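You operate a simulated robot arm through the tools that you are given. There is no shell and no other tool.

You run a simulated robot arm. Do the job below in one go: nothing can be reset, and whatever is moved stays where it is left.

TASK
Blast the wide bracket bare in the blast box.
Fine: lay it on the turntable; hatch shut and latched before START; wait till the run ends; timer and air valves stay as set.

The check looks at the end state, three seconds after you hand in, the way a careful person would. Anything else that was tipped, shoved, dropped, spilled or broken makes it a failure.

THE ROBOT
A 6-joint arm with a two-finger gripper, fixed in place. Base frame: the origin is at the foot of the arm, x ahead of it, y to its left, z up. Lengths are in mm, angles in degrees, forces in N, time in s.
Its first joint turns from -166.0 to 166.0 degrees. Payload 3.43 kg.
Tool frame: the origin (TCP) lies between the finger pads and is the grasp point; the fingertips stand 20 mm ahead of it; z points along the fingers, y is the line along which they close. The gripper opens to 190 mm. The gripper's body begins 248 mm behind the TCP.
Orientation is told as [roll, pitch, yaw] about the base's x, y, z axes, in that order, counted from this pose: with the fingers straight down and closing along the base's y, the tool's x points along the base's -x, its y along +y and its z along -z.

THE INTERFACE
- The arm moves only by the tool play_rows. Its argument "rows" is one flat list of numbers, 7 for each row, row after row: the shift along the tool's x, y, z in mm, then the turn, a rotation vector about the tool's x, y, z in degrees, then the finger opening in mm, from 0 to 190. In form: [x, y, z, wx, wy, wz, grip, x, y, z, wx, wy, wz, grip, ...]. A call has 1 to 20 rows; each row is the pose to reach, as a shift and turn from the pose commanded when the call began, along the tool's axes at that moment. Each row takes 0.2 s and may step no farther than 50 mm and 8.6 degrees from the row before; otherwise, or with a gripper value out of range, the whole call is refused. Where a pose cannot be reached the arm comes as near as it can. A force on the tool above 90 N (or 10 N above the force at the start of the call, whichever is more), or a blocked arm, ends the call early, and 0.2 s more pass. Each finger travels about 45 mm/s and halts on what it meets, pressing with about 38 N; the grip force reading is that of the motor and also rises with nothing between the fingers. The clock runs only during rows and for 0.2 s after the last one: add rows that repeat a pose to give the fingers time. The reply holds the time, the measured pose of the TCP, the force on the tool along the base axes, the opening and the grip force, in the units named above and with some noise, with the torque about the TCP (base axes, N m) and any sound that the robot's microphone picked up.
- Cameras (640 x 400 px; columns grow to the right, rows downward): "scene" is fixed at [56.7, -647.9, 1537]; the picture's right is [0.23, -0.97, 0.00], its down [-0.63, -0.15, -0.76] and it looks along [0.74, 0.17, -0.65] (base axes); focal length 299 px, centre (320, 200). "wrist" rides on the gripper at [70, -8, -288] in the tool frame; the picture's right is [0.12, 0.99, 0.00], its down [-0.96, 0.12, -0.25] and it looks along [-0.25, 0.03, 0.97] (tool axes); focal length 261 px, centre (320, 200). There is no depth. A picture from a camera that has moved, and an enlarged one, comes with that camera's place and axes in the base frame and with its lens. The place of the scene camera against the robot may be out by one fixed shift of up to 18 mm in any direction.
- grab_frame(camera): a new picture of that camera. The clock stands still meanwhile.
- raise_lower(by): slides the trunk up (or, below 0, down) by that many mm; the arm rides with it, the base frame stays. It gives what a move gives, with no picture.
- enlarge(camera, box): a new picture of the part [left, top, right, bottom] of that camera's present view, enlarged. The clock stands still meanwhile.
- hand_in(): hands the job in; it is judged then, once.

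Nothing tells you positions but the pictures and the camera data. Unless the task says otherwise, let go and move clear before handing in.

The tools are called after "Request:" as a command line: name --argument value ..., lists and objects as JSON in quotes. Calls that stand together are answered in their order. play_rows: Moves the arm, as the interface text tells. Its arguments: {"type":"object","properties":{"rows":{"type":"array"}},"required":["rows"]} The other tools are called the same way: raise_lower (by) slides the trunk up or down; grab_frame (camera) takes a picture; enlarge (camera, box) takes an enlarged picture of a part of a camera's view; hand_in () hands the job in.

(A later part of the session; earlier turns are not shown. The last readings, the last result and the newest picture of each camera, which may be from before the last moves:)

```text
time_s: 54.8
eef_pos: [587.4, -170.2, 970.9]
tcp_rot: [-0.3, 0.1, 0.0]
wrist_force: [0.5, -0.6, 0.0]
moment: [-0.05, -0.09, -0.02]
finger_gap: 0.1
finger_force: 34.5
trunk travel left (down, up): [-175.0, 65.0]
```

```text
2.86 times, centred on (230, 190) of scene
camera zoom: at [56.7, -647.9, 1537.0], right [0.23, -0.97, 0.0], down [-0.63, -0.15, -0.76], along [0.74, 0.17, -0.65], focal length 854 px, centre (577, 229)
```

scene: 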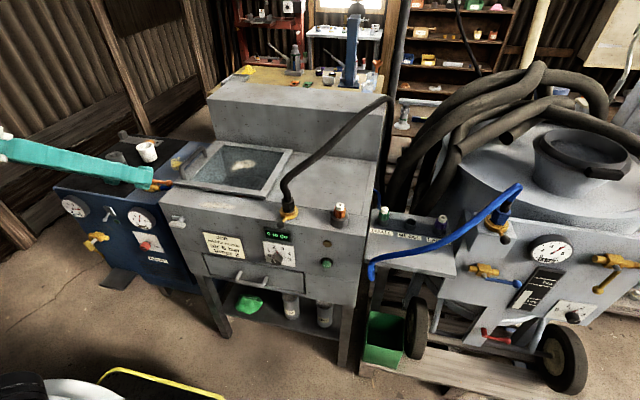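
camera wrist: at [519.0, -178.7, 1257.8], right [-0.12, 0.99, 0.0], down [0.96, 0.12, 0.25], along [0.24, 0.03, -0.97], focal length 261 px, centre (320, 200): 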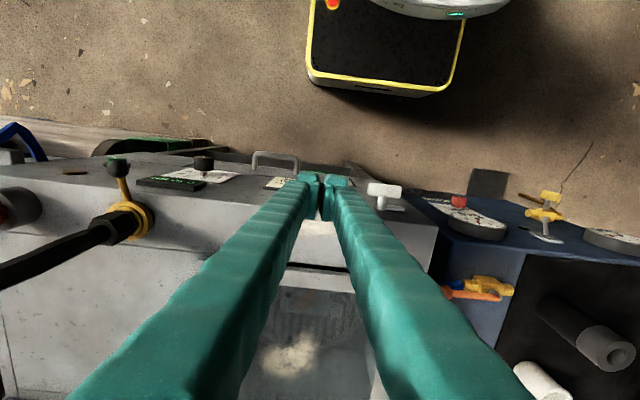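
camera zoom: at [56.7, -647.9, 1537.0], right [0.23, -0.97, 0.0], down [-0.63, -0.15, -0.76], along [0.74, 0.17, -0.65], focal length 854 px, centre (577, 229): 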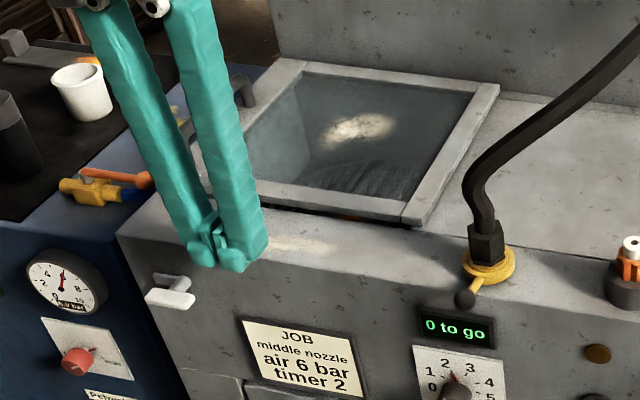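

The T-bar spans y ≈ −97 to −44, centred at (592, −70), z ≈ 860. I'll place the closed fingertips just above its right (−y) end.

Request:
play_rows --rows '[-1, 31, 0, 0.2, 0, 0, 0, -2.5, 62, 0, 0.2, 0, 0, 0, -2.5, 62, 35, 0.2, 0, 0, 0, -2.5, 62, 60, 0.2, 0, 0, 0, -2.5, 62, 73, 0.2, 0, 0, 0]'

Request:
enlarge --camera "scene" --box '[150, 190, 230, 240]'

Request:
enlarge --camera "wrist" --box '[260, 130, 400, 230]'

```text
time_s: 56.0
eef_pos: [588.7, -110.1, 896.0]
tcp_rot: [-0.4, 0.0, 0.0]
wrist_force: [0.0, 1.0, 0.4]
moment: [0.02, -0.03, 0.0]
finger_gap: 0.0
finger_force: 33.7
trunk travel left (down, up): [-175.0, 65.0]
```

```text
8.00 times, centred on (190, 215) of scene
camera zoom: at [56.7, -647.9, 1537.0], right [0.23, -0.97, 0.0], down [-0.63, -0.15, -0.76], along [0.74, 0.17, -0.65], focal length 2391 px, centre (1360, 80)
```

zoom: 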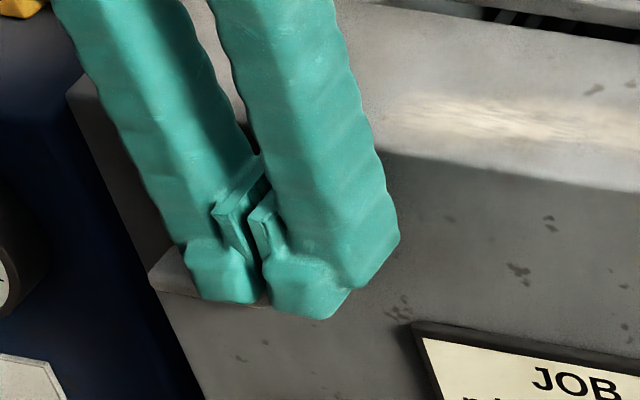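

```text
4.00 times, centred on (330, 180) of wrist
camera zoom: at [521.3, -117.6, 1184.2], right [-0.12, 0.99, 0.0], down [0.96, 0.12, 0.24], along [0.24, 0.03, -0.97], focal length 1043 px, centre (280, 280)
```

zoom: 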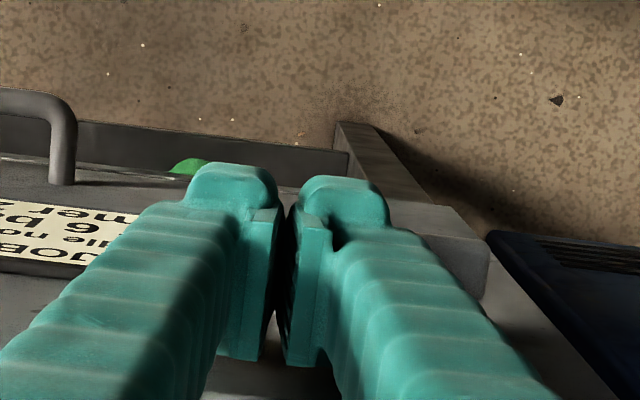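

The fingertips sit just above the right half of the bar. I'll press down in small steps and watch the force.

Request:
play_rows --rows '[0, 1, 4, 0.3, 0, 0, 0, 0, 1, 7, 0.3, 0, 0, 0, 0, 1, 7, 0.3, 0, 0, 0]'

Request:
play_rows --rows '[0, 0, 2, 0, 0, 0, 0, 0, 0, 4, 0, 0, 0, 0, 0, 0, 4, 0, 0, 0, 0]'

```text
time_s: 56.8
eef_pos: [589.8, -109.2, 889.1]
tcp_rot: [-0.6, 0.1, 0.0]
wrist_force: [1.2, 0.4, 0.8]
moment: [0.0, -0.01, -0.01]
finger_gap: 0.3
finger_force: 34.2
trunk travel left (down, up): [-175.0, 65.0]
```

```text
time_s: 57.6
eef_pos: [592.1, -108.0, 885.7]
tcp_rot: [-0.7, 0.1, 0.1]
wrist_force: [0.7, -0.5, 1.6]
moment: [0.01, 0.02, -0.02]
finger_gap: 0.1
finger_force: 34.0
trunk travel left (down, up): [-175.0, 65.0]
```

Request:
play_rows --rows '[0, 0, 2, -0.3, 0, 0, 0, 0, 0, 4, -0.6, 0, 0, 0, 0, 0, 4, -0.6, 0, 0, 0]'

Request:
enlarge --camera "scene" --box '[150, 190, 230, 240]'

```text
time_s: 58.4
eef_pos: [590.3, -110.0, 880.4]
tcp_rot: [-0.1, 0.2, 0.1]
wrist_force: [-0.1, 0.0, -0.1]
moment: [-0.02, -0.03, -0.06]
finger_gap: 0.0
finger_force: 34.8
trunk travel left (down, up): [-175.0, 65.0]
```

```text
8.00 times, centred on (190, 215) of scene
camera zoom: at [56.7, -647.9, 1537.0], right [0.23, -0.97, 0.0], down [-0.63, -0.15, -0.76], along [0.74, 0.17, -0.65], focal length 2391 px, centre (1360, 80)
```

zoom: 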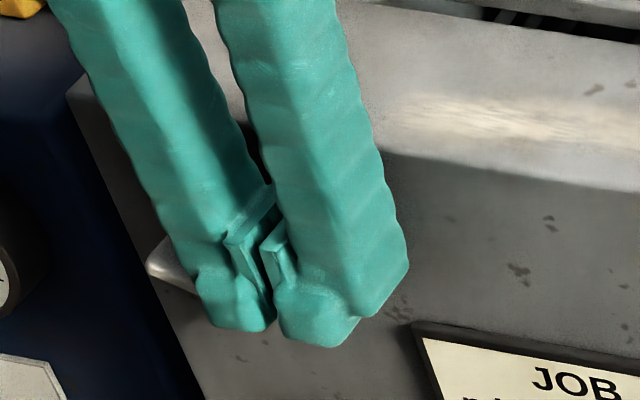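

The bar's left end seems to be rising, so the latch turns with little resistance. I'll follow the arc, down and slightly left.

Request:
play_rows --rows '[0, 0, 3, 0, 0, 0, 0, 0, 0.5, 6, 0, 0, 0, 0, 0, 1, 8, 0, 0, 0, 0, 0, 1, 8, 0, 0, 0, 0]'

Request:
enlarge --camera "scene" --box '[150, 190, 230, 240]'

Request:
enlarge --camera "wrist" --box '[260, 130, 400, 230]'

```text
time_s: 59.4
eef_pos: [590.7, -108.6, 873.8]
tcp_rot: [0.0, 0.1, 0.0]
wrist_force: [-0.1, -19.5, 8.3]
moment: [0.04, -0.08, -0.29]
finger_gap: 0.0
finger_force: 34.3
trunk travel left (down, up): [-175.0, 65.0]
```

```text
8.00 times, centred on (190, 215) of scene
camera zoom: at [56.7, -647.9, 1537.0], right [0.23, -0.97, 0.0], down [-0.63, -0.15, -0.76], along [0.74, 0.17, -0.65], focal length 2391 px, centre (1360, 80)
```

zoom: 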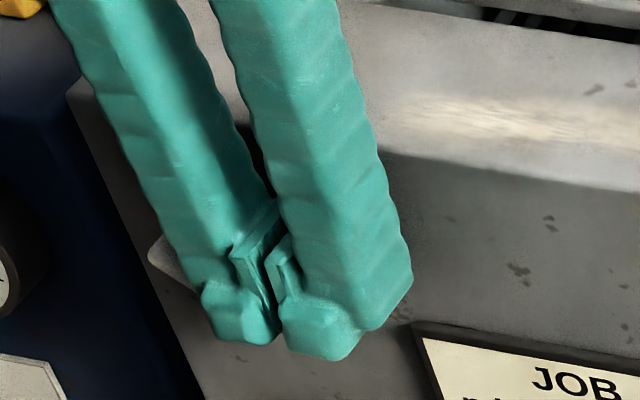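

```text
4.00 times, centred on (330, 180) of wrist
camera zoom: at [521.3, -118.0, 1161.6], right [-0.12, 0.99, 0.0], down [0.96, 0.12, 0.25], along [0.24, 0.03, -0.97], focal length 1043 px, centre (280, 280)
```

zoom: 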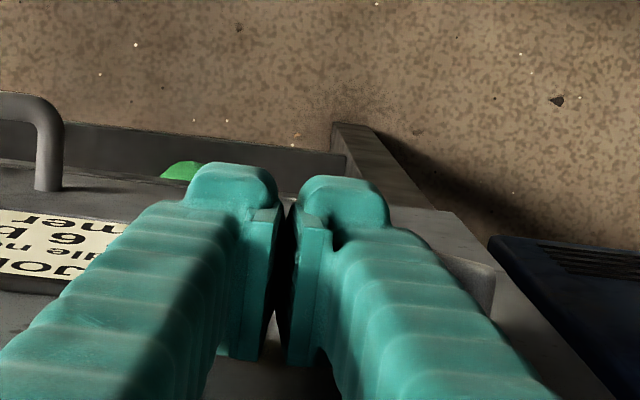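

There is a sideways force on the fingers (−20 N in y). I'll back off to the right and up and check how far the bar has turned.

Request:
play_rows --rows '[0, -4, 0, 0, 0, 0, 0, 0, -10, -5, 0, 0, 0, 0, 0, -20, -30, 0, 0, 0, 0, 0, -35, -60, 0, 0, 0, 0, 0, -55, -80, 0, 0, 0, 0]'

Request:
enlarge --camera "wrist" --box '[330, 130, 460, 230]'

Request:
enlarge --camera "scene" --box '[150, 190, 230, 240]'

```text
time_s: 60.6
eef_pos: [588.8, -161.4, 954.0]
tcp_rot: [0.0, 0.0, 0.1]
wrist_force: [-0.2, -0.6, 0.0]
moment: [-0.04, 0.02, -0.05]
finger_gap: 0.0
finger_force: 34.4
trunk travel left (down, up): [-175.0, 65.0]
```

```text
4.00 times, centred on (395, 180) of wrist
camera zoom: at [521.5, -170.9, 1241.1], right [-0.12, 0.99, 0.0], down [0.96, 0.12, 0.25], along [0.24, 0.03, -0.97], focal length 1043 px, centre (20, 280)
```

zoom: 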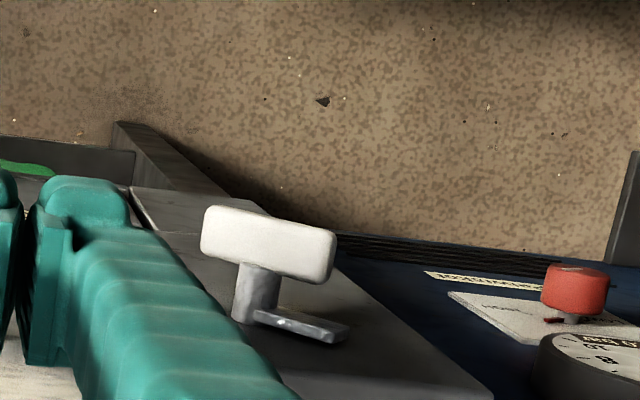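

```text
8.00 times, centred on (190, 215) of scene
camera zoom: at [56.7, -647.9, 1537.0], right [0.23, -0.97, 0.0], down [-0.63, -0.15, -0.76], along [0.74, 0.17, -0.65], focal length 2391 px, centre (1360, 80)
```

zoom: 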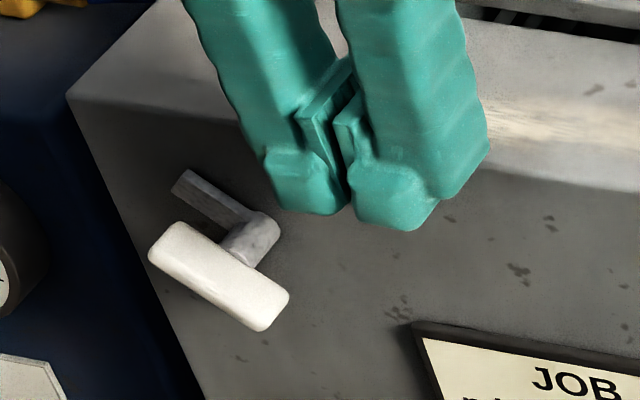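

The latch turned about 28° clockwise and stays there, so that direction works. The finger had slipped towards the bar's rounded end. I'll press again closer to the spindle and follow a tighter arc.

Request:
play_rows --rows '[0, 40, 0, 0, 0, 0, 0, 0, 58.5, 20, 0, 0, 0, 0, 0, 58.5, 45, 0, 0, 0, 0, 0, 58.5, 62, 0, 0, 0, 0, 0, 58.5, 68, 0, 0, 0, 0, 0, 58.5, 72, 0, 0, 0, 0]'

Request:
play_rows --rows '[0, 0, 3, 0, 0, 0, 0, 0, 0.5, 5, 0, 0, 0, 0, 0, 0.5, 5, 0, 0, 0, 0]'

Request:
enlarge --camera "scene" --box '[150, 190, 230, 240]'

```text
time_s: 62.0
eef_pos: [590.2, -103.9, 881.1]
tcp_rot: [0.0, 0.1, 0.1]
wrist_force: [-1.0, 0.1, 0.4]
moment: [0.0, 0.01, 0.02]
finger_gap: 0.0
finger_force: 34.2
trunk travel left (down, up): [-175.0, 65.0]
```

```text
time_s: 62.8
eef_pos: [590.6, -108.3, 875.6]
tcp_rot: [-0.1, 0.1, -0.1]
wrist_force: [-5.0, -57.3, 17.6]
moment: [0.05, -0.17, -0.6]
finger_gap: 0.0
finger_force: 34.1
trunk travel left (down, up): [-175.0, 65.0]
```

```text
8.00 times, centred on (190, 215) of scene
camera zoom: at [56.7, -647.9, 1537.0], right [0.23, -0.97, 0.0], down [-0.63, -0.15, -0.76], along [0.74, 0.17, -0.65], focal length 2391 px, centre (1360, 80)
```

zoom: 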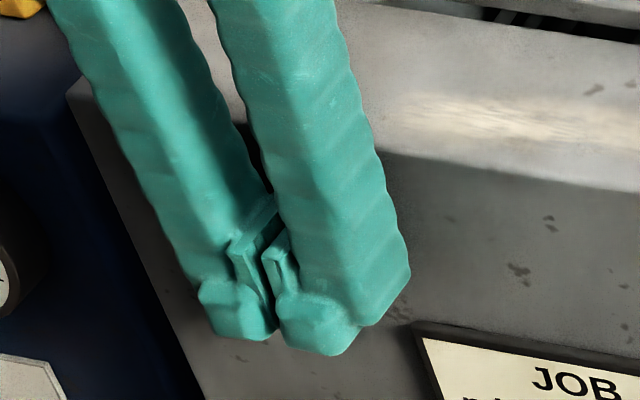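

The sideways force is −57 N, so the finger's side reaches further left than I assumed and is against the bar or spindle. I'll back off and check the angle again.

Request:
play_rows --rows '[0, -8, 0, 0, 0, 0, 0, 0, -15, -5, 0, 0, 0, 0, 0, -25, -30, 0, 0, 0, 0, 0, -40, -60, 0, 0, 0, 0, 0, -60, -80, 0, 0, 0, 0]'

Request:
enlarge --camera "wrist" --box '[330, 130, 460, 230]'

Request:
enlarge --camera "scene" --box '[150, 190, 230, 240]'

```text
time_s: 64.0
eef_pos: [590.9, -164.4, 955.3]
tcp_rot: [0.0, 0.2, -0.1]
wrist_force: [0.3, -0.1, 0.1]
moment: [-0.06, 0.0, -0.01]
finger_gap: 0.0
finger_force: 34.2
trunk travel left (down, up): [-175.0, 65.0]
```

```text
4.00 times, centred on (395, 180) of wrist
camera zoom: at [522.6, -173.8, 1242.5], right [-0.12, 0.99, 0.0], down [0.96, 0.12, 0.25], along [0.24, 0.03, -0.97], focal length 1043 px, centre (20, 280)
```

zoom: 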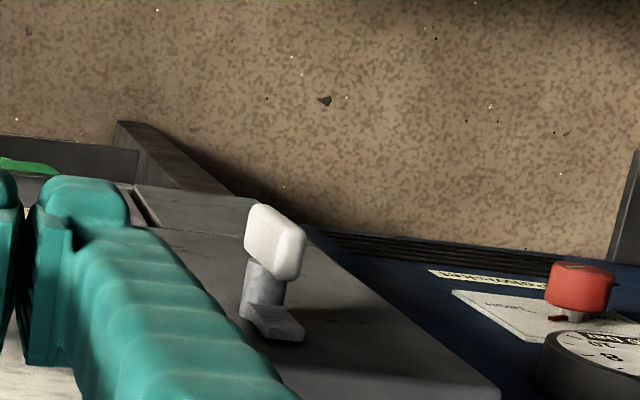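

```text
8.00 times, centred on (190, 215) of scene
camera zoom: at [56.7, -647.9, 1537.0], right [0.23, -0.97, 0.0], down [-0.63, -0.15, -0.76], along [0.74, 0.17, -0.65], focal length 2391 px, centre (1360, 80)
```

zoom: 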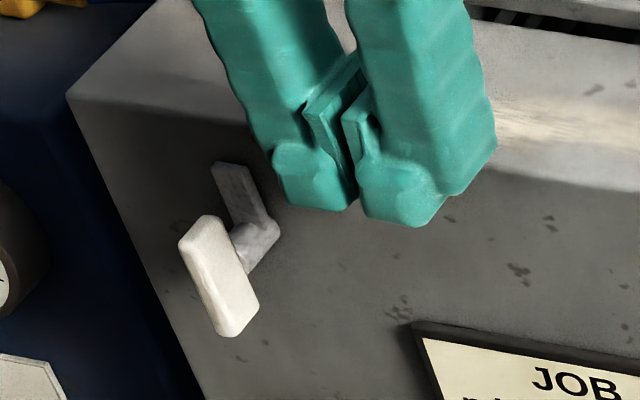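

The T-bar and its tongue now look vertical, tongue up, so the latch has made about a quarter turn. I'll zoom in to verify the angle.

Request:
enlarge --camera "scene" --box '[165, 203, 197, 235]'

Request:
enlarge --camera "wrist" --box '[365, 170, 415, 220]'

Request:
enlarge --camera "scene" --box '[240, 205, 350, 285]'

```text
12.50 times, centred on (181, 219) of scene
camera zoom: at [56.7, -647.9, 1537.0], right [0.23, -0.97, 0.0], down [-0.63, -0.15, -0.76], along [0.74, 0.17, -0.65], focal length 3736 px, centre (2058, -38)
```

zoom: 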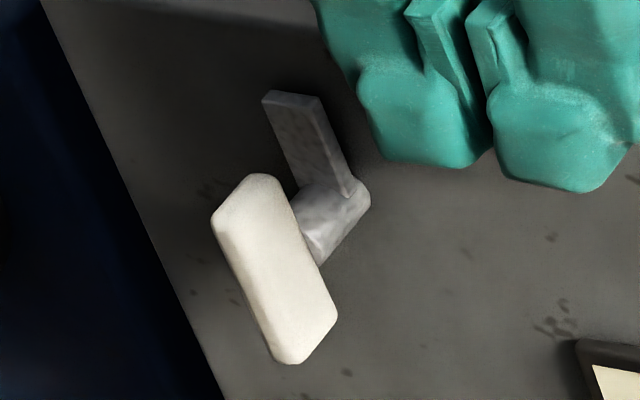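

```text
8.00 times, centred on (390, 195) of wrist
camera zoom: at [522.6, -173.8, 1242.5], right [-0.12, 0.99, 0.0], down [0.96, 0.12, 0.25], along [0.24, 0.03, -0.97], focal length 2085 px, centre (-240, 240)
```

zoom: 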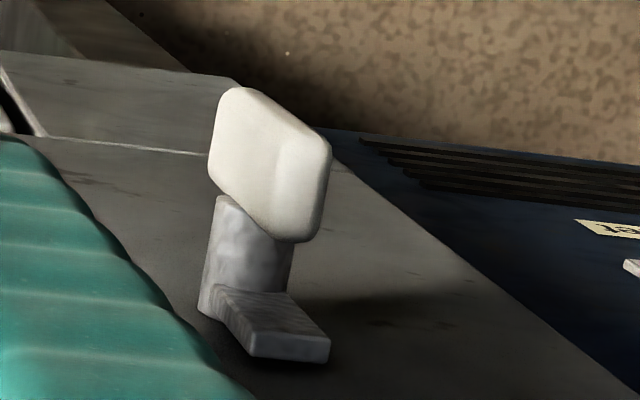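

```text
5.00 times, centred on (295, 245) of scene
camera zoom: at [56.7, -647.9, 1537.0], right [0.23, -0.97, 0.0], down [-0.63, -0.15, -0.76], along [0.74, 0.17, -0.65], focal length 1494 px, centre (445, -25)
```

zoom: 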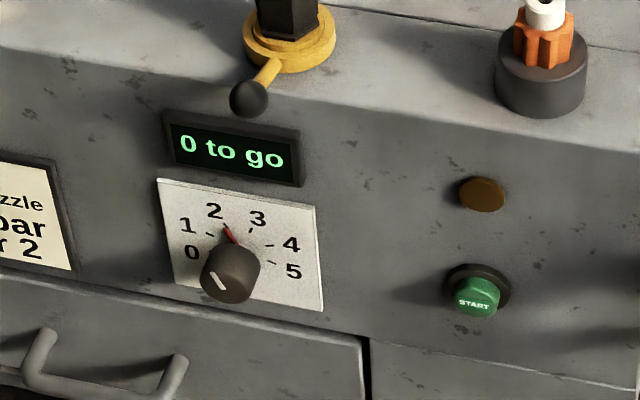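

The bar and tongue are vertical to within a couple of degrees. To be sure the latch is at its end stop, I'll nudge only the lower end gently to the left with the tool slightly tilted.

Request:
play_rows --rows '[0, 10, 10, -3, 0, 0, 0, 0, 25, 25, -6, 0, 0, 0, 0, 40, 50, -6, 0, 0, 0, 0, 42, 80, -6, 0, 0, 0, 0, 42, 98, -6, 0, 0, 0, 0, 42, 98, -6, 0, 0, 0]'

Request:
enlarge --camera "scene" --box '[150, 190, 230, 240]'

```text
time_s: 65.4
eef_pos: [591.1, -123.2, 858.5]
tcp_rot: [5.9, 0.2, -0.1]
wrist_force: [0.2, 0.2, 0.2]
moment: [-0.03, 0.01, -0.02]
finger_gap: 0.1
finger_force: 34.4
trunk travel left (down, up): [-175.0, 65.0]
```

```text
8.00 times, centred on (190, 215) of scene
camera zoom: at [56.7, -647.9, 1537.0], right [0.23, -0.97, 0.0], down [-0.63, -0.15, -0.76], along [0.74, 0.17, -0.65], focal length 2391 px, centre (1360, 80)
```

zoom: 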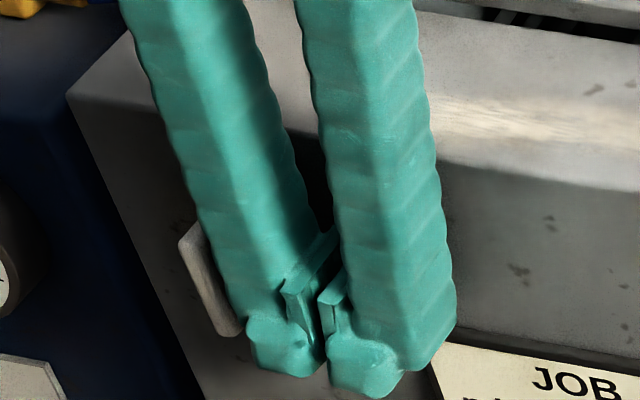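

Request:
play_rows --rows '[0, 3, 0, 0, 0, 0, 0, 0, 6, 0, 0, 0, 0, 0, 0, 6, 0, 0, 0, 0, 0]'

Request:
play_rows --rows '[0, 2, 0, 0, 0, 0, 0, 0, 4, 0, 0, 0, 0, 0, 0, 4, 0, 0, 0, 0, 0]'

Request:
play_rows --rows '[0, 1.5, 0, 0, 0, 0, 0, 0, 3, 0, 0, 0, 0, 0, 0, 3, 0, 0, 0, 0, 0]'

```text
time_s: 66.2
eef_pos: [590.2, -115.0, 857.6]
tcp_rot: [6.0, 0.1, -0.1]
wrist_force: [0.2, -0.7, -0.7]
moment: [0.01, 0.0, 0.0]
finger_gap: 0.2
finger_force: 34.3
trunk travel left (down, up): [-175.0, 65.0]
```

```text
time_s: 67.0
eef_pos: [590.6, -109.6, 858.8]
tcp_rot: [6.1, 0.2, 0.0]
wrist_force: [0.6, 0.1, 1.1]
moment: [0.0, 0.01, 0.01]
finger_gap: 0.0
finger_force: 34.6
trunk travel left (down, up): [-175.0, 65.0]
```

```text
time_s: 67.8
eef_pos: [589.9, -110.0, 857.4]
tcp_rot: [5.9, 0.1, 0.0]
wrist_force: [-0.4, -17.6, 2.5]
moment: [0.18, -0.05, -0.27]
finger_gap: 0.1
finger_force: 33.8
trunk travel left (down, up): [-175.0, 65.0]
```

Request:
play_rows --rows '[0, 1, 0, 0, 0, 0, 0, 0, 2, 0, 0, 0, 0, 0, 0, 2, 0, 0, 0, 0, 0]'

Request:
enlarge --camera "scene" --box '[150, 190, 230, 240]'

```text
time_s: 68.6
eef_pos: [590.8, -108.9, 859.1]
tcp_rot: [6.1, 0.2, 0.0]
wrist_force: [-5.2, -51.3, -6.2]
moment: [0.13, 0.1, -0.7]
finger_gap: 0.0
finger_force: 33.9
trunk travel left (down, up): [-175.0, 65.0]
```

```text
8.00 times, centred on (190, 215) of scene
camera zoom: at [56.7, -647.9, 1537.0], right [0.23, -0.97, 0.0], down [-0.63, -0.15, -0.76], along [0.74, 0.17, -0.65], focal length 2391 px, centre (1360, 80)
```

zoom: 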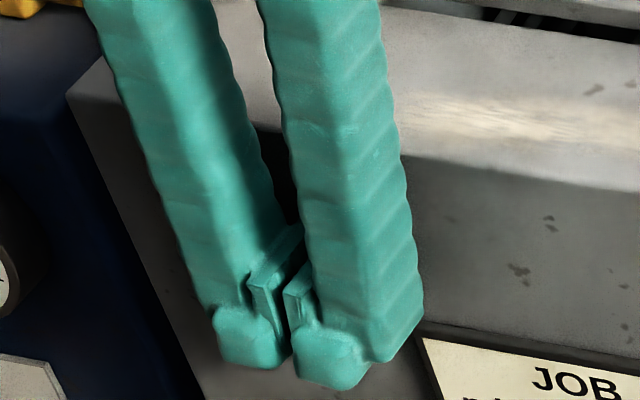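

The latch is at a hard stop (51 N with no movement), so it is fully turned. I'll back off, rise and straighten the tool.

Request:
play_rows --rows '[0, -6, 0, 0, 0, 0, 0, 0, -20, 0, 0, 0, 0, 0, 0, -30, -30, 2, 0, 0, 0, 0, -40, -70, 4, 0, 0, 0, 0, -50, -115, 6, 0, 0, 0, 0, -50, -160, 6, 0, 0, 0, 0, -50, -200, 6, 0, 0, 0]'

Request:
enlarge --camera "scene" --box '[150, 110, 390, 260]'

Request:
enlarge --camera "scene" --box '[165, 203, 197, 235]'

Request:
grab_frame --camera "wrist"

```text
time_s: 70.2
eef_pos: [590.5, -178.4, 1052.1]
tcp_rot: [-0.1, 0.1, 0.1]
wrist_force: [0.0, 0.3, -0.3]
moment: [0.01, 0.01, 0.02]
finger_gap: 0.1
finger_force: 34.1
trunk travel left (down, up): [-175.0, 65.0]
```

```text
2.67 times, centred on (270, 185) of scene
camera zoom: at [56.7, -647.9, 1537.0], right [0.23, -0.97, 0.0], down [-0.63, -0.15, -0.76], along [0.74, 0.17, -0.65], focal length 797 px, centre (453, 240)
```

zoom: 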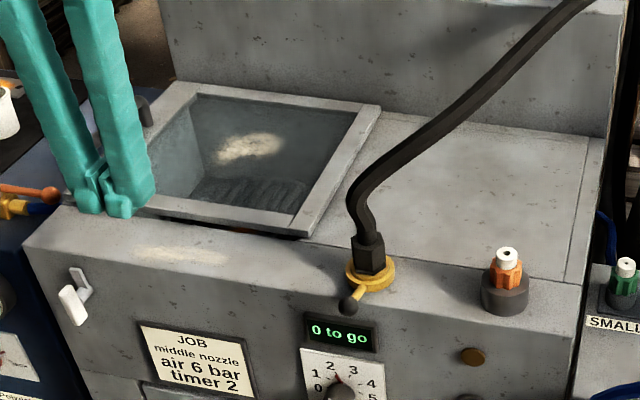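

```text
12.50 times, centred on (181, 219) of scene
camera zoom: at [56.7, -647.9, 1537.0], right [0.23, -0.97, 0.0], down [-0.63, -0.15, -0.76], along [0.74, 0.17, -0.65], focal length 3736 px, centre (2058, -38)
```

zoom: 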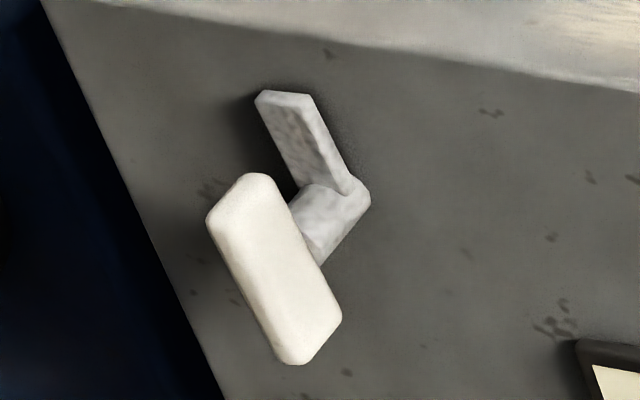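

```text
taken
camera wrist: at [521.7, -188.4, 1340.6], right [-0.12, 0.99, 0.0], down [0.96, 0.12, 0.24], along [0.24, 0.03, -0.97], focal length 261 px, centre (320, 200)
```

wrist: 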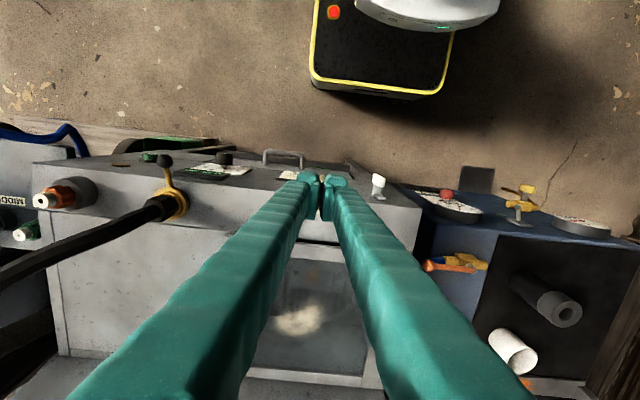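

The latch looks a few degrees short of vertical; the finger's taper may have pushed the upper half instead. I'll tilt the tool more (20°) so that only the tip corner touches the bar's lower end.

Request:
play_rows --rows '[2, 12, 30, -7, 0, 0, 0, 4, 25, 65, -14, 0, 0, 0, 4, 38, 100, -20, 0, 0, 0, 4, 48, 140, -20, 0, 0, 0, 4, 48, 175, -20, 0, 0, 0, 4, 48, 200, -20, 0, 0, 0, 4, 48, 205, -20, 0, 0, 0]'

Request:
enlarge --camera "scene" --box '[150, 190, 230, 240]'

```text
time_s: 71.8
eef_pos: [584.9, -129.1, 848.1]
tcp_rot: [20.0, 0.2, 0.0]
wrist_force: [0.8, 0.7, -0.1]
moment: [-0.01, -0.03, 0.01]
finger_gap: 0.0
finger_force: 34.1
trunk travel left (down, up): [-175.0, 65.0]
```

```text
8.00 times, centred on (190, 215) of scene
camera zoom: at [56.7, -647.9, 1537.0], right [0.23, -0.97, 0.0], down [-0.63, -0.15, -0.76], along [0.74, 0.17, -0.65], focal length 2391 px, centre (1360, 80)
```

zoom: 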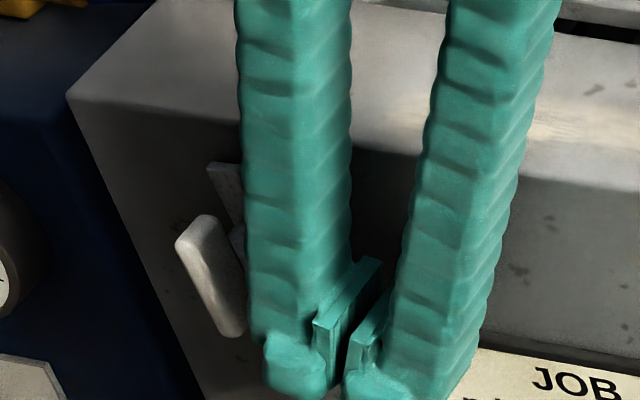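

Request:
play_rows --rows '[0, 4.5, -1, 0, 0, 0, 0, 0, 9.2, -2, 0, 0, 0, 0, 0, 9.2, -2, 0, 0, 0, 0]'

Request:
play_rows --rows '[0, 1.9, 0.7, 0, 0, 0, 0, 0, 3.8, 1.4, 0, 0, 0, 0, 0, 3.8, 1.4, 0, 0, 0, 0]'

Request:
enlarge --camera "scene" --box '[150, 190, 230, 240]'

```text
time_s: 72.6
eef_pos: [584.8, -121.4, 853.1]
tcp_rot: [20.1, 0.1, 0.0]
wrist_force: [0.2, -0.8, 0.3]
moment: [0.03, 0.01, -0.02]
finger_gap: 0.1
finger_force: 34.3
trunk travel left (down, up): [-175.0, 65.0]
```

```text
time_s: 73.4
eef_pos: [585.5, -117.4, 852.4]
tcp_rot: [20.0, 0.1, 0.1]
wrist_force: [0.2, -0.6, 0.2]
moment: [-0.01, -0.01, 0.02]
finger_gap: 0.0
finger_force: 33.9
trunk travel left (down, up): [-175.0, 65.0]
```

```text
8.00 times, centred on (190, 215) of scene
camera zoom: at [56.7, -647.9, 1537.0], right [0.23, -0.97, 0.0], down [-0.63, -0.15, -0.76], along [0.74, 0.17, -0.65], focal length 2391 px, centre (1360, 80)
```

zoom: 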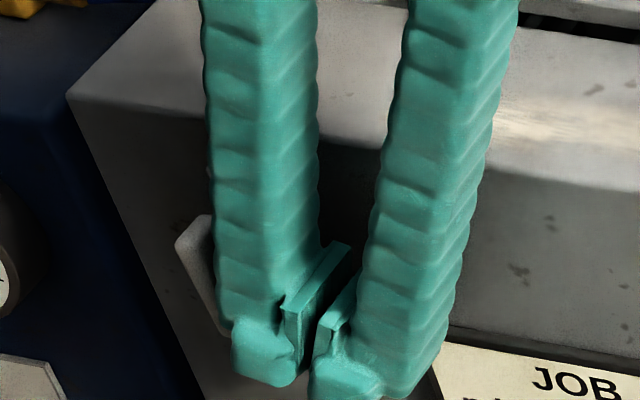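

Request:
play_rows --rows '[0, 1.9, 0.7, 0, 0, 0, 0, 0, 3.8, 1.4, 0, 0, 0, 0, 0, 3.8, 1.4, 0, 0, 0, 0]'

Request:
play_rows --rows '[0, 1.4, 0.5, 0, 0, 0, 0, 0, 2.8, 1, 0, 0, 0, 0, 0, 2.8, 1, 0, 0, 0, 0]'

Request:
play_rows --rows '[0, 0.9, 0.4, 0, 0, 0, 0, 0, 1.9, 0.7, 0, 0, 0, 0, 0, 1.9, 0.7, 0, 0, 0, 0]'

Request:
enlarge --camera "scene" --box '[150, 190, 230, 240]'

```text
time_s: 74.2
eef_pos: [585.9, -113.6, 852.7]
tcp_rot: [20.0, 0.1, 0.0]
wrist_force: [0.2, 0.3, -0.7]
moment: [0.0, -0.02, -0.04]
finger_gap: 0.0
finger_force: 34.0
trunk travel left (down, up): [-175.0, 65.0]
```

```text
time_s: 75.0
eef_pos: [586.5, -110.8, 854.2]
tcp_rot: [20.0, 0.2, 0.0]
wrist_force: [0.3, 0.2, 0.2]
moment: [0.0, 0.04, 0.0]
finger_gap: 0.1
finger_force: 34.1
trunk travel left (down, up): [-175.0, 65.0]
```

```text
time_s: 75.8
eef_pos: [586.6, -107.7, 852.3]
tcp_rot: [20.0, 0.1, 0.0]
wrist_force: [0.4, -2.3, -0.5]
moment: [-0.02, 0.03, -0.02]
finger_gap: 0.0
finger_force: 34.7
trunk travel left (down, up): [-175.0, 65.0]
```

```text
8.00 times, centred on (190, 215) of scene
camera zoom: at [56.7, -647.9, 1537.0], right [0.23, -0.97, 0.0], down [-0.63, -0.15, -0.76], along [0.74, 0.17, -0.65], focal length 2391 px, centre (1360, 80)
```

zoom: 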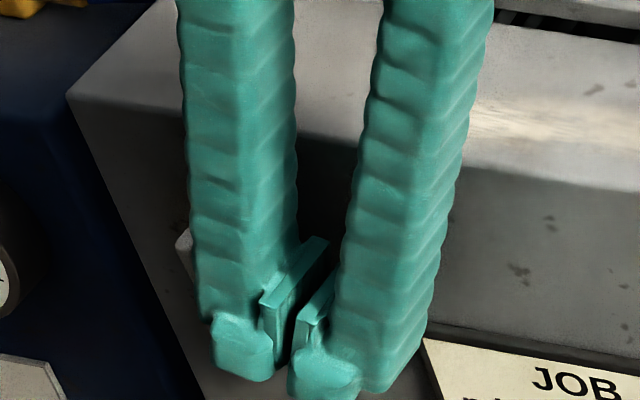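

Request:
play_rows --rows '[0, 0.9, 0.4, 0, 0, 0, 0, 0, 1.9, 0.7, 0, 0, 0, 0, 0, 1.9, 0.7, 0, 0, 0, 0]'

Request:
play_rows --rows '[0, 0.9, 0.4, 0, 0, 0, 0, 0, 1.9, 0.7, 0, 0, 0, 0, 0, 1.9, 0.7, 0, 0, 0, 0]'

```text
time_s: 76.6
eef_pos: [585.6, -107.6, 852.8]
tcp_rot: [20.0, 0.2, 0.0]
wrist_force: [-5.2, -27.9, -10.5]
moment: [-0.11, 0.11, -0.2]
finger_gap: 0.0
finger_force: 34.2
trunk travel left (down, up): [-175.0, 65.0]
```

```text
time_s: 77.4
eef_pos: [586.5, -107.2, 853.1]
tcp_rot: [19.9, 0.1, 0.0]
wrist_force: [-9.9, -62.5, -16.0]
moment: [0.02, 0.15, -0.54]
finger_gap: 0.2
finger_force: 34.6
trunk travel left (down, up): [-175.0, 65.0]
```

At 62 N on the lower end nothing moves, so the latch is at its stop. I'll back straight off to the right, then rise and straighten.

Request:
play_rows --rows '[0, -4, -1.5, 0, 0, 0, 0, 0, -20, -7, 0, 0, 0, 0, 0, -40, -15, 0, 0, 0, 0, 0, -60, -45, 7, 0, 0, 0, 0, -75, -85, 14, 0, 0, 0, 0, -85, -125, 20, 0, 0, 0, 0, -95, -165, 20, 0, 0, 0, 0, -100, -190, 20, 0, 0, 0]'

Request:
enlarge --camera "scene" --box '[165, 203, 197, 235]'

Request:
grab_frame --camera "wrist"

Request:
grab_frame --camera "scene"

```text
time_s: 79.2
eef_pos: [587.4, -262.2, 997.2]
tcp_rot: [0.1, 0.2, 0.1]
wrist_force: [1.3, 0.4, -0.3]
moment: [0.01, 0.05, 0.01]
finger_gap: 0.0
finger_force: 34.0
trunk travel left (down, up): [-175.0, 65.0]
```

```text
12.50 times, centred on (181, 219) of scene
camera zoom: at [56.7, -647.9, 1537.0], right [0.23, -0.97, 0.0], down [-0.63, -0.15, -0.76], along [0.74, 0.17, -0.65], focal length 3736 px, centre (2058, -38)
```

zoom: 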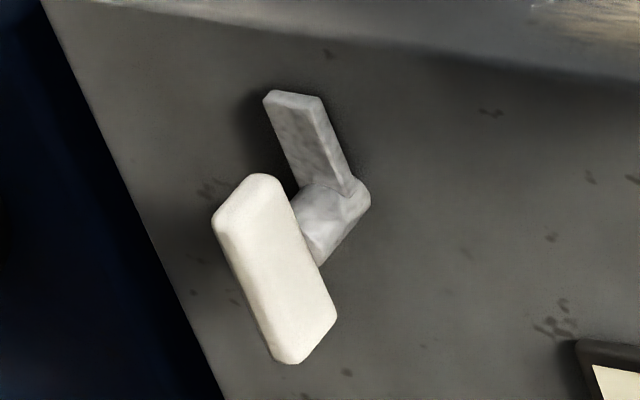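

```text
taken
camera wrist: at [520.0, -271.0, 1285.2], right [-0.12, 0.99, 0.0], down [0.96, 0.12, 0.24], along [0.24, 0.03, -0.97], focal length 261 px, centre (320, 200)
```

wrist: 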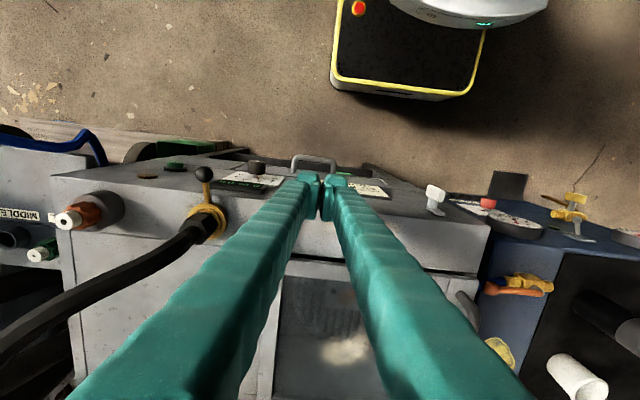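

```text
taken
```

scene: 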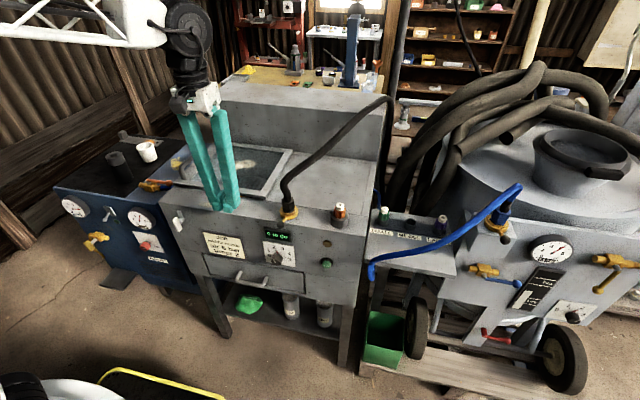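

The latch is now upright and at its stop. START is at about (605, −530, 788). I'll travel back and above the valve lever (ball at about (594, −419, 940)), then come down in front of START and look.

Request:
play_rows --rows '[25, 0, -25, 0, 0, 0, 0, 50, 0, -50, 0, 0, 0, 0, 55, -45, -50, 0, 0, 0, 0, 55, -90, -50, 0, 0, 0, 0, 55, -135, -50, 0, 0, 0, 0, 55, -180, -50, 0, 0, 0, 0, 55, -225, -50, 0, 0, 0, 0, 55, -268, -50, 0, 0, 0, 0]'

Request:
grab_frame --camera "wrist"

Request:
grab_frame --camera "scene"

```text
time_s: 81.0
eef_pos: [529.9, -530.5, 1050.7]
tcp_rot: [0.0, 0.1, 0.1]
wrist_force: [0.2, -0.6, 0.9]
moment: [-0.13, -0.04, 0.01]
finger_gap: 0.0
finger_force: 34.3
trunk travel left (down, up): [-175.0, 65.0]
```

```text
taken
camera wrist: at [462.2, -540.3, 1336.8], right [-0.12, 0.99, 0.0], down [0.96, 0.12, 0.25], along [0.24, 0.03, -0.97], focal length 261 px, centre (320, 200)
```

wrist: 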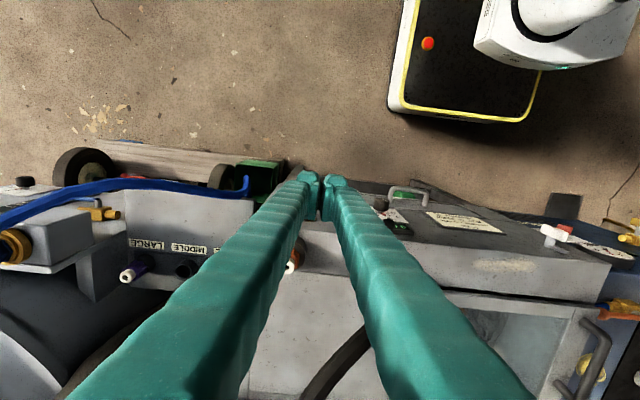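

```text
taken
```

scene: 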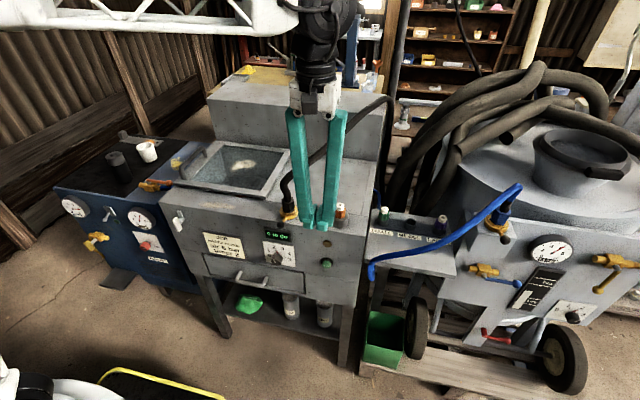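

The fingers hide START from here. I'll shift left a bit at the same height for a precise view of the button.

Request:
play_rows --rows '[0, 45, 0, 0, 0, 0, 0, 0, 90, 10, 0, 0, 0, 0, 0, 125, 20, 0, 0, 0, 0]'

Request:
enlarge --camera "wrist" --box '[170, 140, 310, 250]'

Request:
enlarge --camera "wrist" --box '[225, 165, 275, 215]'

```text
time_s: 81.8
eef_pos: [531.4, -405.7, 1029.0]
tcp_rot: [0.1, 0.2, 0.0]
wrist_force: [-0.5, -0.5, -0.5]
moment: [0.1, 0.01, -0.01]
finger_gap: 0.1
finger_force: 34.0
trunk travel left (down, up): [-175.0, 65.0]
```

```text
3.64 times, centred on (240, 195) of wrist
camera zoom: at [463.6, -415.4, 1316.9], right [-0.12, 0.99, 0.0], down [0.96, 0.12, 0.24], along [0.24, 0.03, -0.97], focal length 948 px, centre (611, 218)
```

zoom: 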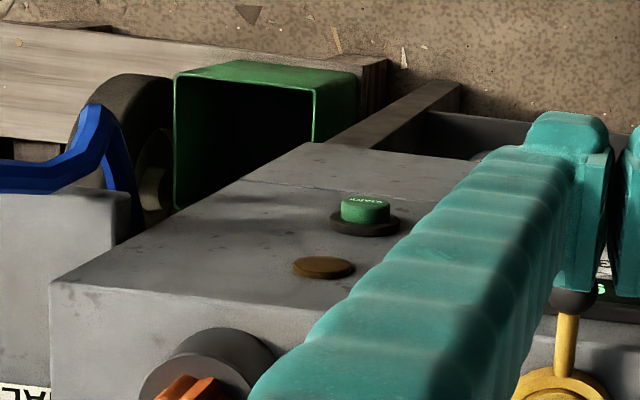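

```text
8.00 times, centred on (250, 190) of wrist
camera zoom: at [463.6, -415.4, 1316.9], right [-0.12, 0.99, 0.0], down [0.96, 0.12, 0.24], along [0.24, 0.03, -0.97], focal length 2085 px, centre (880, 280)
```

zoom: 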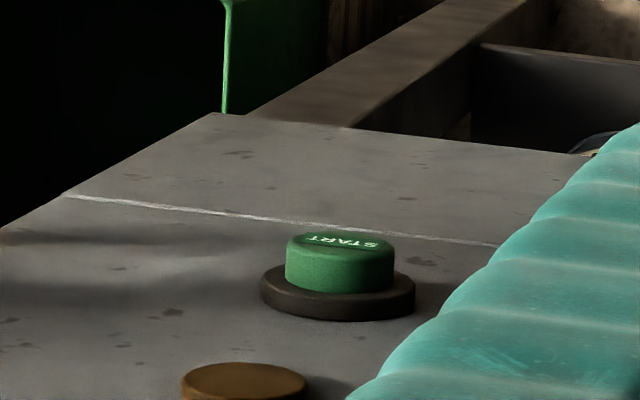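

START is at about (601, −540, 797). I'll take a second, lower view for better triangulation while staying well in front of the panel.

Request:
play_rows --rows '[10, 15, 30, 0, 0, 0, 0, 10, 15, 70, 0, 0, 0, 0, 10, 15, 110, 0, 0, 0, 0, 10, 15, 150, 0, 0, 0, 0, 10, 15, 150, 0, 0, 0, 0]'

Request:
enlarge --camera "wrist" --box '[170, 180, 270, 280]'

Request:
grab_frame --camera "wrist"

```text
time_s: 83.0
eef_pos: [521.7, -391.8, 879.1]
tcp_rot: [0.2, 0.2, 0.0]
wrist_force: [0.0, 0.7, -0.1]
moment: [0.03, 0.0, 0.0]
finger_gap: 0.0
finger_force: 34.7
trunk travel left (down, up): [-175.0, 65.0]
```

```text
4.00 times, centred on (220, 230) of wrist
camera zoom: at [453.1, -401.0, 1166.4], right [-0.12, 0.99, 0.0], down [0.96, 0.12, 0.25], along [0.24, 0.03, -0.97], focal length 1043 px, centre (720, 80)
```

zoom: 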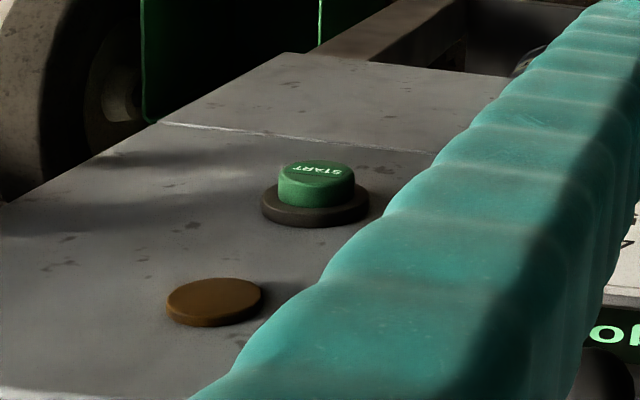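

```text
taken
camera wrist: at [453.1, -401.0, 1166.4], right [-0.12, 0.99, 0.0], down [0.96, 0.12, 0.25], along [0.24, 0.03, -0.97], focal length 261 px, centre (320, 200)
```

wrist: 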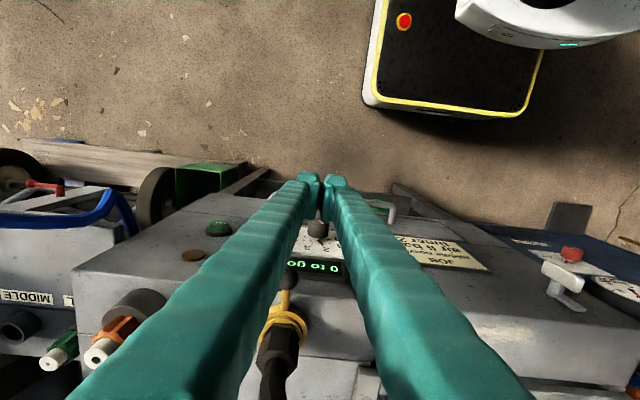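

START's cap face is at about (605.6, −541, 782). I'll approach in front of it with the tool pitched 15°, so that only the tip edge touches the button.

Request:
play_rows --rows '[0, -45, 0, 0, 0, 0, 0, 0, -90, 0, 0, -5, 0, 0, 0, -135, 10, 0, -10, 0, 0, -10, -149, 45, 0, -15, 0, 0, -20, -149, 70, 0, -15, 0, 0, -28, -149, 80, 0, -15, 0, 0, -28, -149, 80, 0, -15, 0, 0]'

Request:
enlarge --camera "scene" --box '[270, 200, 390, 300]'

Request:
grab_frame --camera "wrist"

```text
time_s: 84.6
eef_pos: [548.9, -539.8, 796.2]
tcp_rot: [0.0, -14.9, 0.0]
wrist_force: [-0.7, -0.8, 0.2]
moment: [0.01, 0.0, 0.01]
finger_gap: 0.0
finger_force: 34.7
trunk travel left (down, up): [-175.0, 65.0]
```

```text
4.00 times, centred on (330, 250) of scene
camera zoom: at [56.7, -647.9, 1537.0], right [0.23, -0.97, 0.0], down [-0.63, -0.15, -0.76], along [0.74, 0.17, -0.65], focal length 1196 px, centre (280, 0)
```

zoom: 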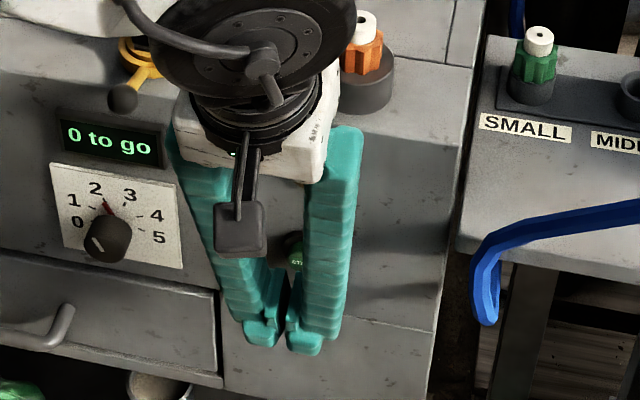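

```text
taken
camera wrist: at [409.2, -548.9, 1057.2], right [-0.12, 0.99, -0.03], down [0.87, 0.12, 0.49], along [0.49, 0.03, -0.87], focal length 261 px, centre (320, 200)
```

wrist: 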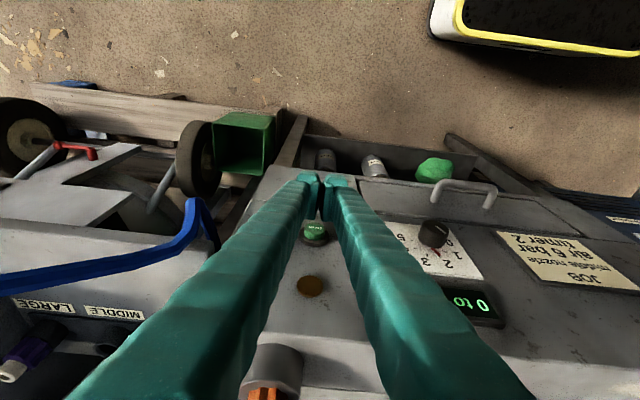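

START sits right in front of the finger tips (seen between the fingers). I'll advance in +x, first quickly to just short of it, then in small steps.

Request:
play_rows --rows '[-9.7, 0, 2.6, 0, 0, 0, 0, -19.3, 0, 5.2, 0, 0, 0, 0, -22.2, 0, 6, 0, 0, 0, 0, -22.2, 0, 6, 0, 0, 0, 0]'

Request:
play_rows --rows '[-1.9, 0, 0.5, 0, 0, 0, 0, -3.9, 0, 1, 0, 0, 0, 0, -3.9, 0, 1, 0, 0, 0, 0]'

Request:
enlarge --camera "wrist" --box '[250, 150, 390, 250]'

```text
time_s: 85.6
eef_pos: [572.5, -539.9, 797.0]
tcp_rot: [0.1, -14.8, 0.0]
wrist_force: [0.0, 0.1, -0.1]
moment: [0.02, -0.01, -0.03]
finger_gap: 0.1
finger_force: 34.5
trunk travel left (down, up): [-175.0, 65.0]
```

```text
time_s: 86.4
eef_pos: [576.2, -540.2, 798.4]
tcp_rot: [0.1, -14.8, 0.0]
wrist_force: [0.5, 0.6, 0.1]
moment: [-0.01, 0.01, 0.03]
finger_gap: 0.3
finger_force: 34.7
trunk travel left (down, up): [-175.0, 65.0]
```

```text
4.00 times, centred on (320, 200) of wrist
camera zoom: at [436.4, -548.9, 1056.7], right [-0.12, 0.99, -0.03], down [0.87, 0.12, 0.49], along [0.49, 0.03, -0.87], focal length 1043 px, centre (320, 200)
```

zoom: 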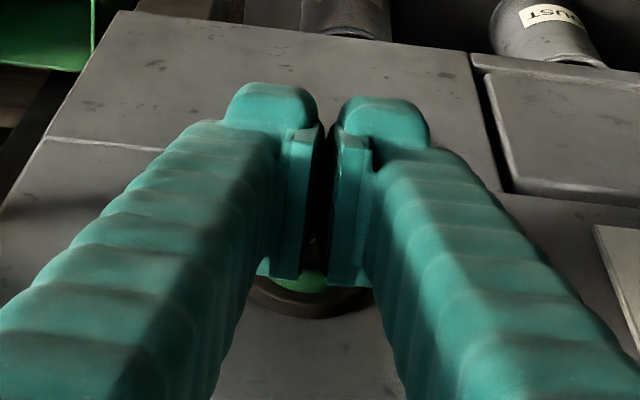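

Request:
play_rows --rows '[-1.5, 0, 0.4, 0, 0, 0, 0, -2.9, 0, 0.8, 0, 0, 0, 0, -2.9, 0, 0.8, 0, 0, 0, 0]'

Request:
play_rows --rows '[-1.5, 0, 0.4, 0, 0, 0, 0, -2.9, 0, 0.8, 0, 0, 0, 0, -2.9, 0, 0.8, 0, 0, 0, 0]'

```text
time_s: 87.2
eef_pos: [579.3, -539.0, 796.8]
tcp_rot: [0.1, -14.8, 0.0]
wrist_force: [-1.5, -1.1, 0.9]
moment: [-0.01, -0.02, 0.0]
finger_gap: 0.1
finger_force: 34.8
trunk travel left (down, up): [-175.0, 65.0]
```

```text
time_s: 88.0
eef_pos: [582.9, -540.2, 797.3]
tcp_rot: [0.0, -15.0, 0.0]
wrist_force: [-4.3, -2.6, 2.7]
moment: [-0.01, -0.02, -0.06]
finger_gap: 5.8
finger_force: 34.5
trunk travel left (down, up): [-175.0, 65.0]
heard: click
```

A click: START is pressed. I'll back the fingers off and check the display.

Request:
play_rows --rows '[9.7, 0, -2.6, 0, 0, 0, 0, 29, 0, -7.8, 0, 0, 0, 0, 58, 0, -15.5, 0, 0, 0, 0]'

Request:
enlarge --camera "scene" --box '[230, 190, 380, 300]'

Request:
grab_frame --camera "wrist"

```text
time_s: 88.8
eef_pos: [522.1, -538.9, 796.4]
tcp_rot: [0.1, -14.8, 0.0]
wrist_force: [-0.3, 0.1, -0.4]
moment: [0.03, 0.07, -0.04]
finger_gap: 0.0
finger_force: 34.6
trunk travel left (down, up): [-175.0, 65.0]
```

```text
3.64 times, centred on (305, 245) of scene
camera zoom: at [56.7, -647.9, 1537.0], right [0.23, -0.97, 0.0], down [-0.63, -0.15, -0.76], along [0.74, 0.17, -0.65], focal length 1087 px, centre (374, 36)
```

zoom: 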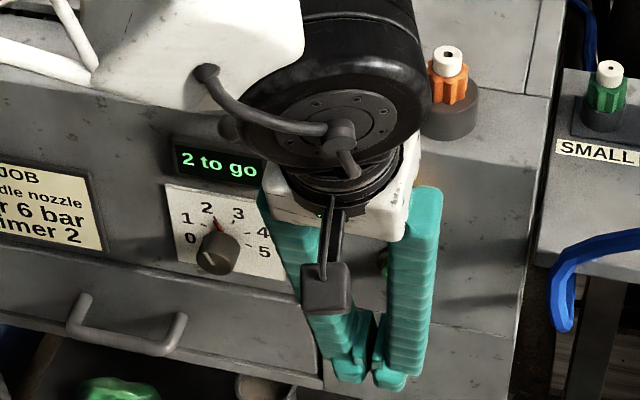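

```text
taken
camera wrist: at [381.6, -549.4, 1055.9], right [-0.12, 0.99, -0.03], down [0.87, 0.12, 0.49], along [0.49, 0.03, -0.87], focal length 261 px, centre (320, 200)
```

wrist: 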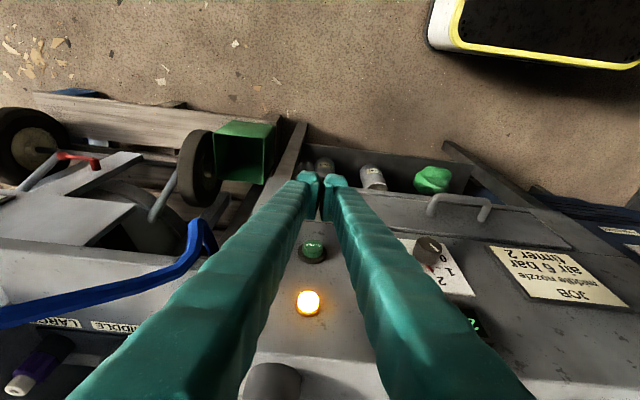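

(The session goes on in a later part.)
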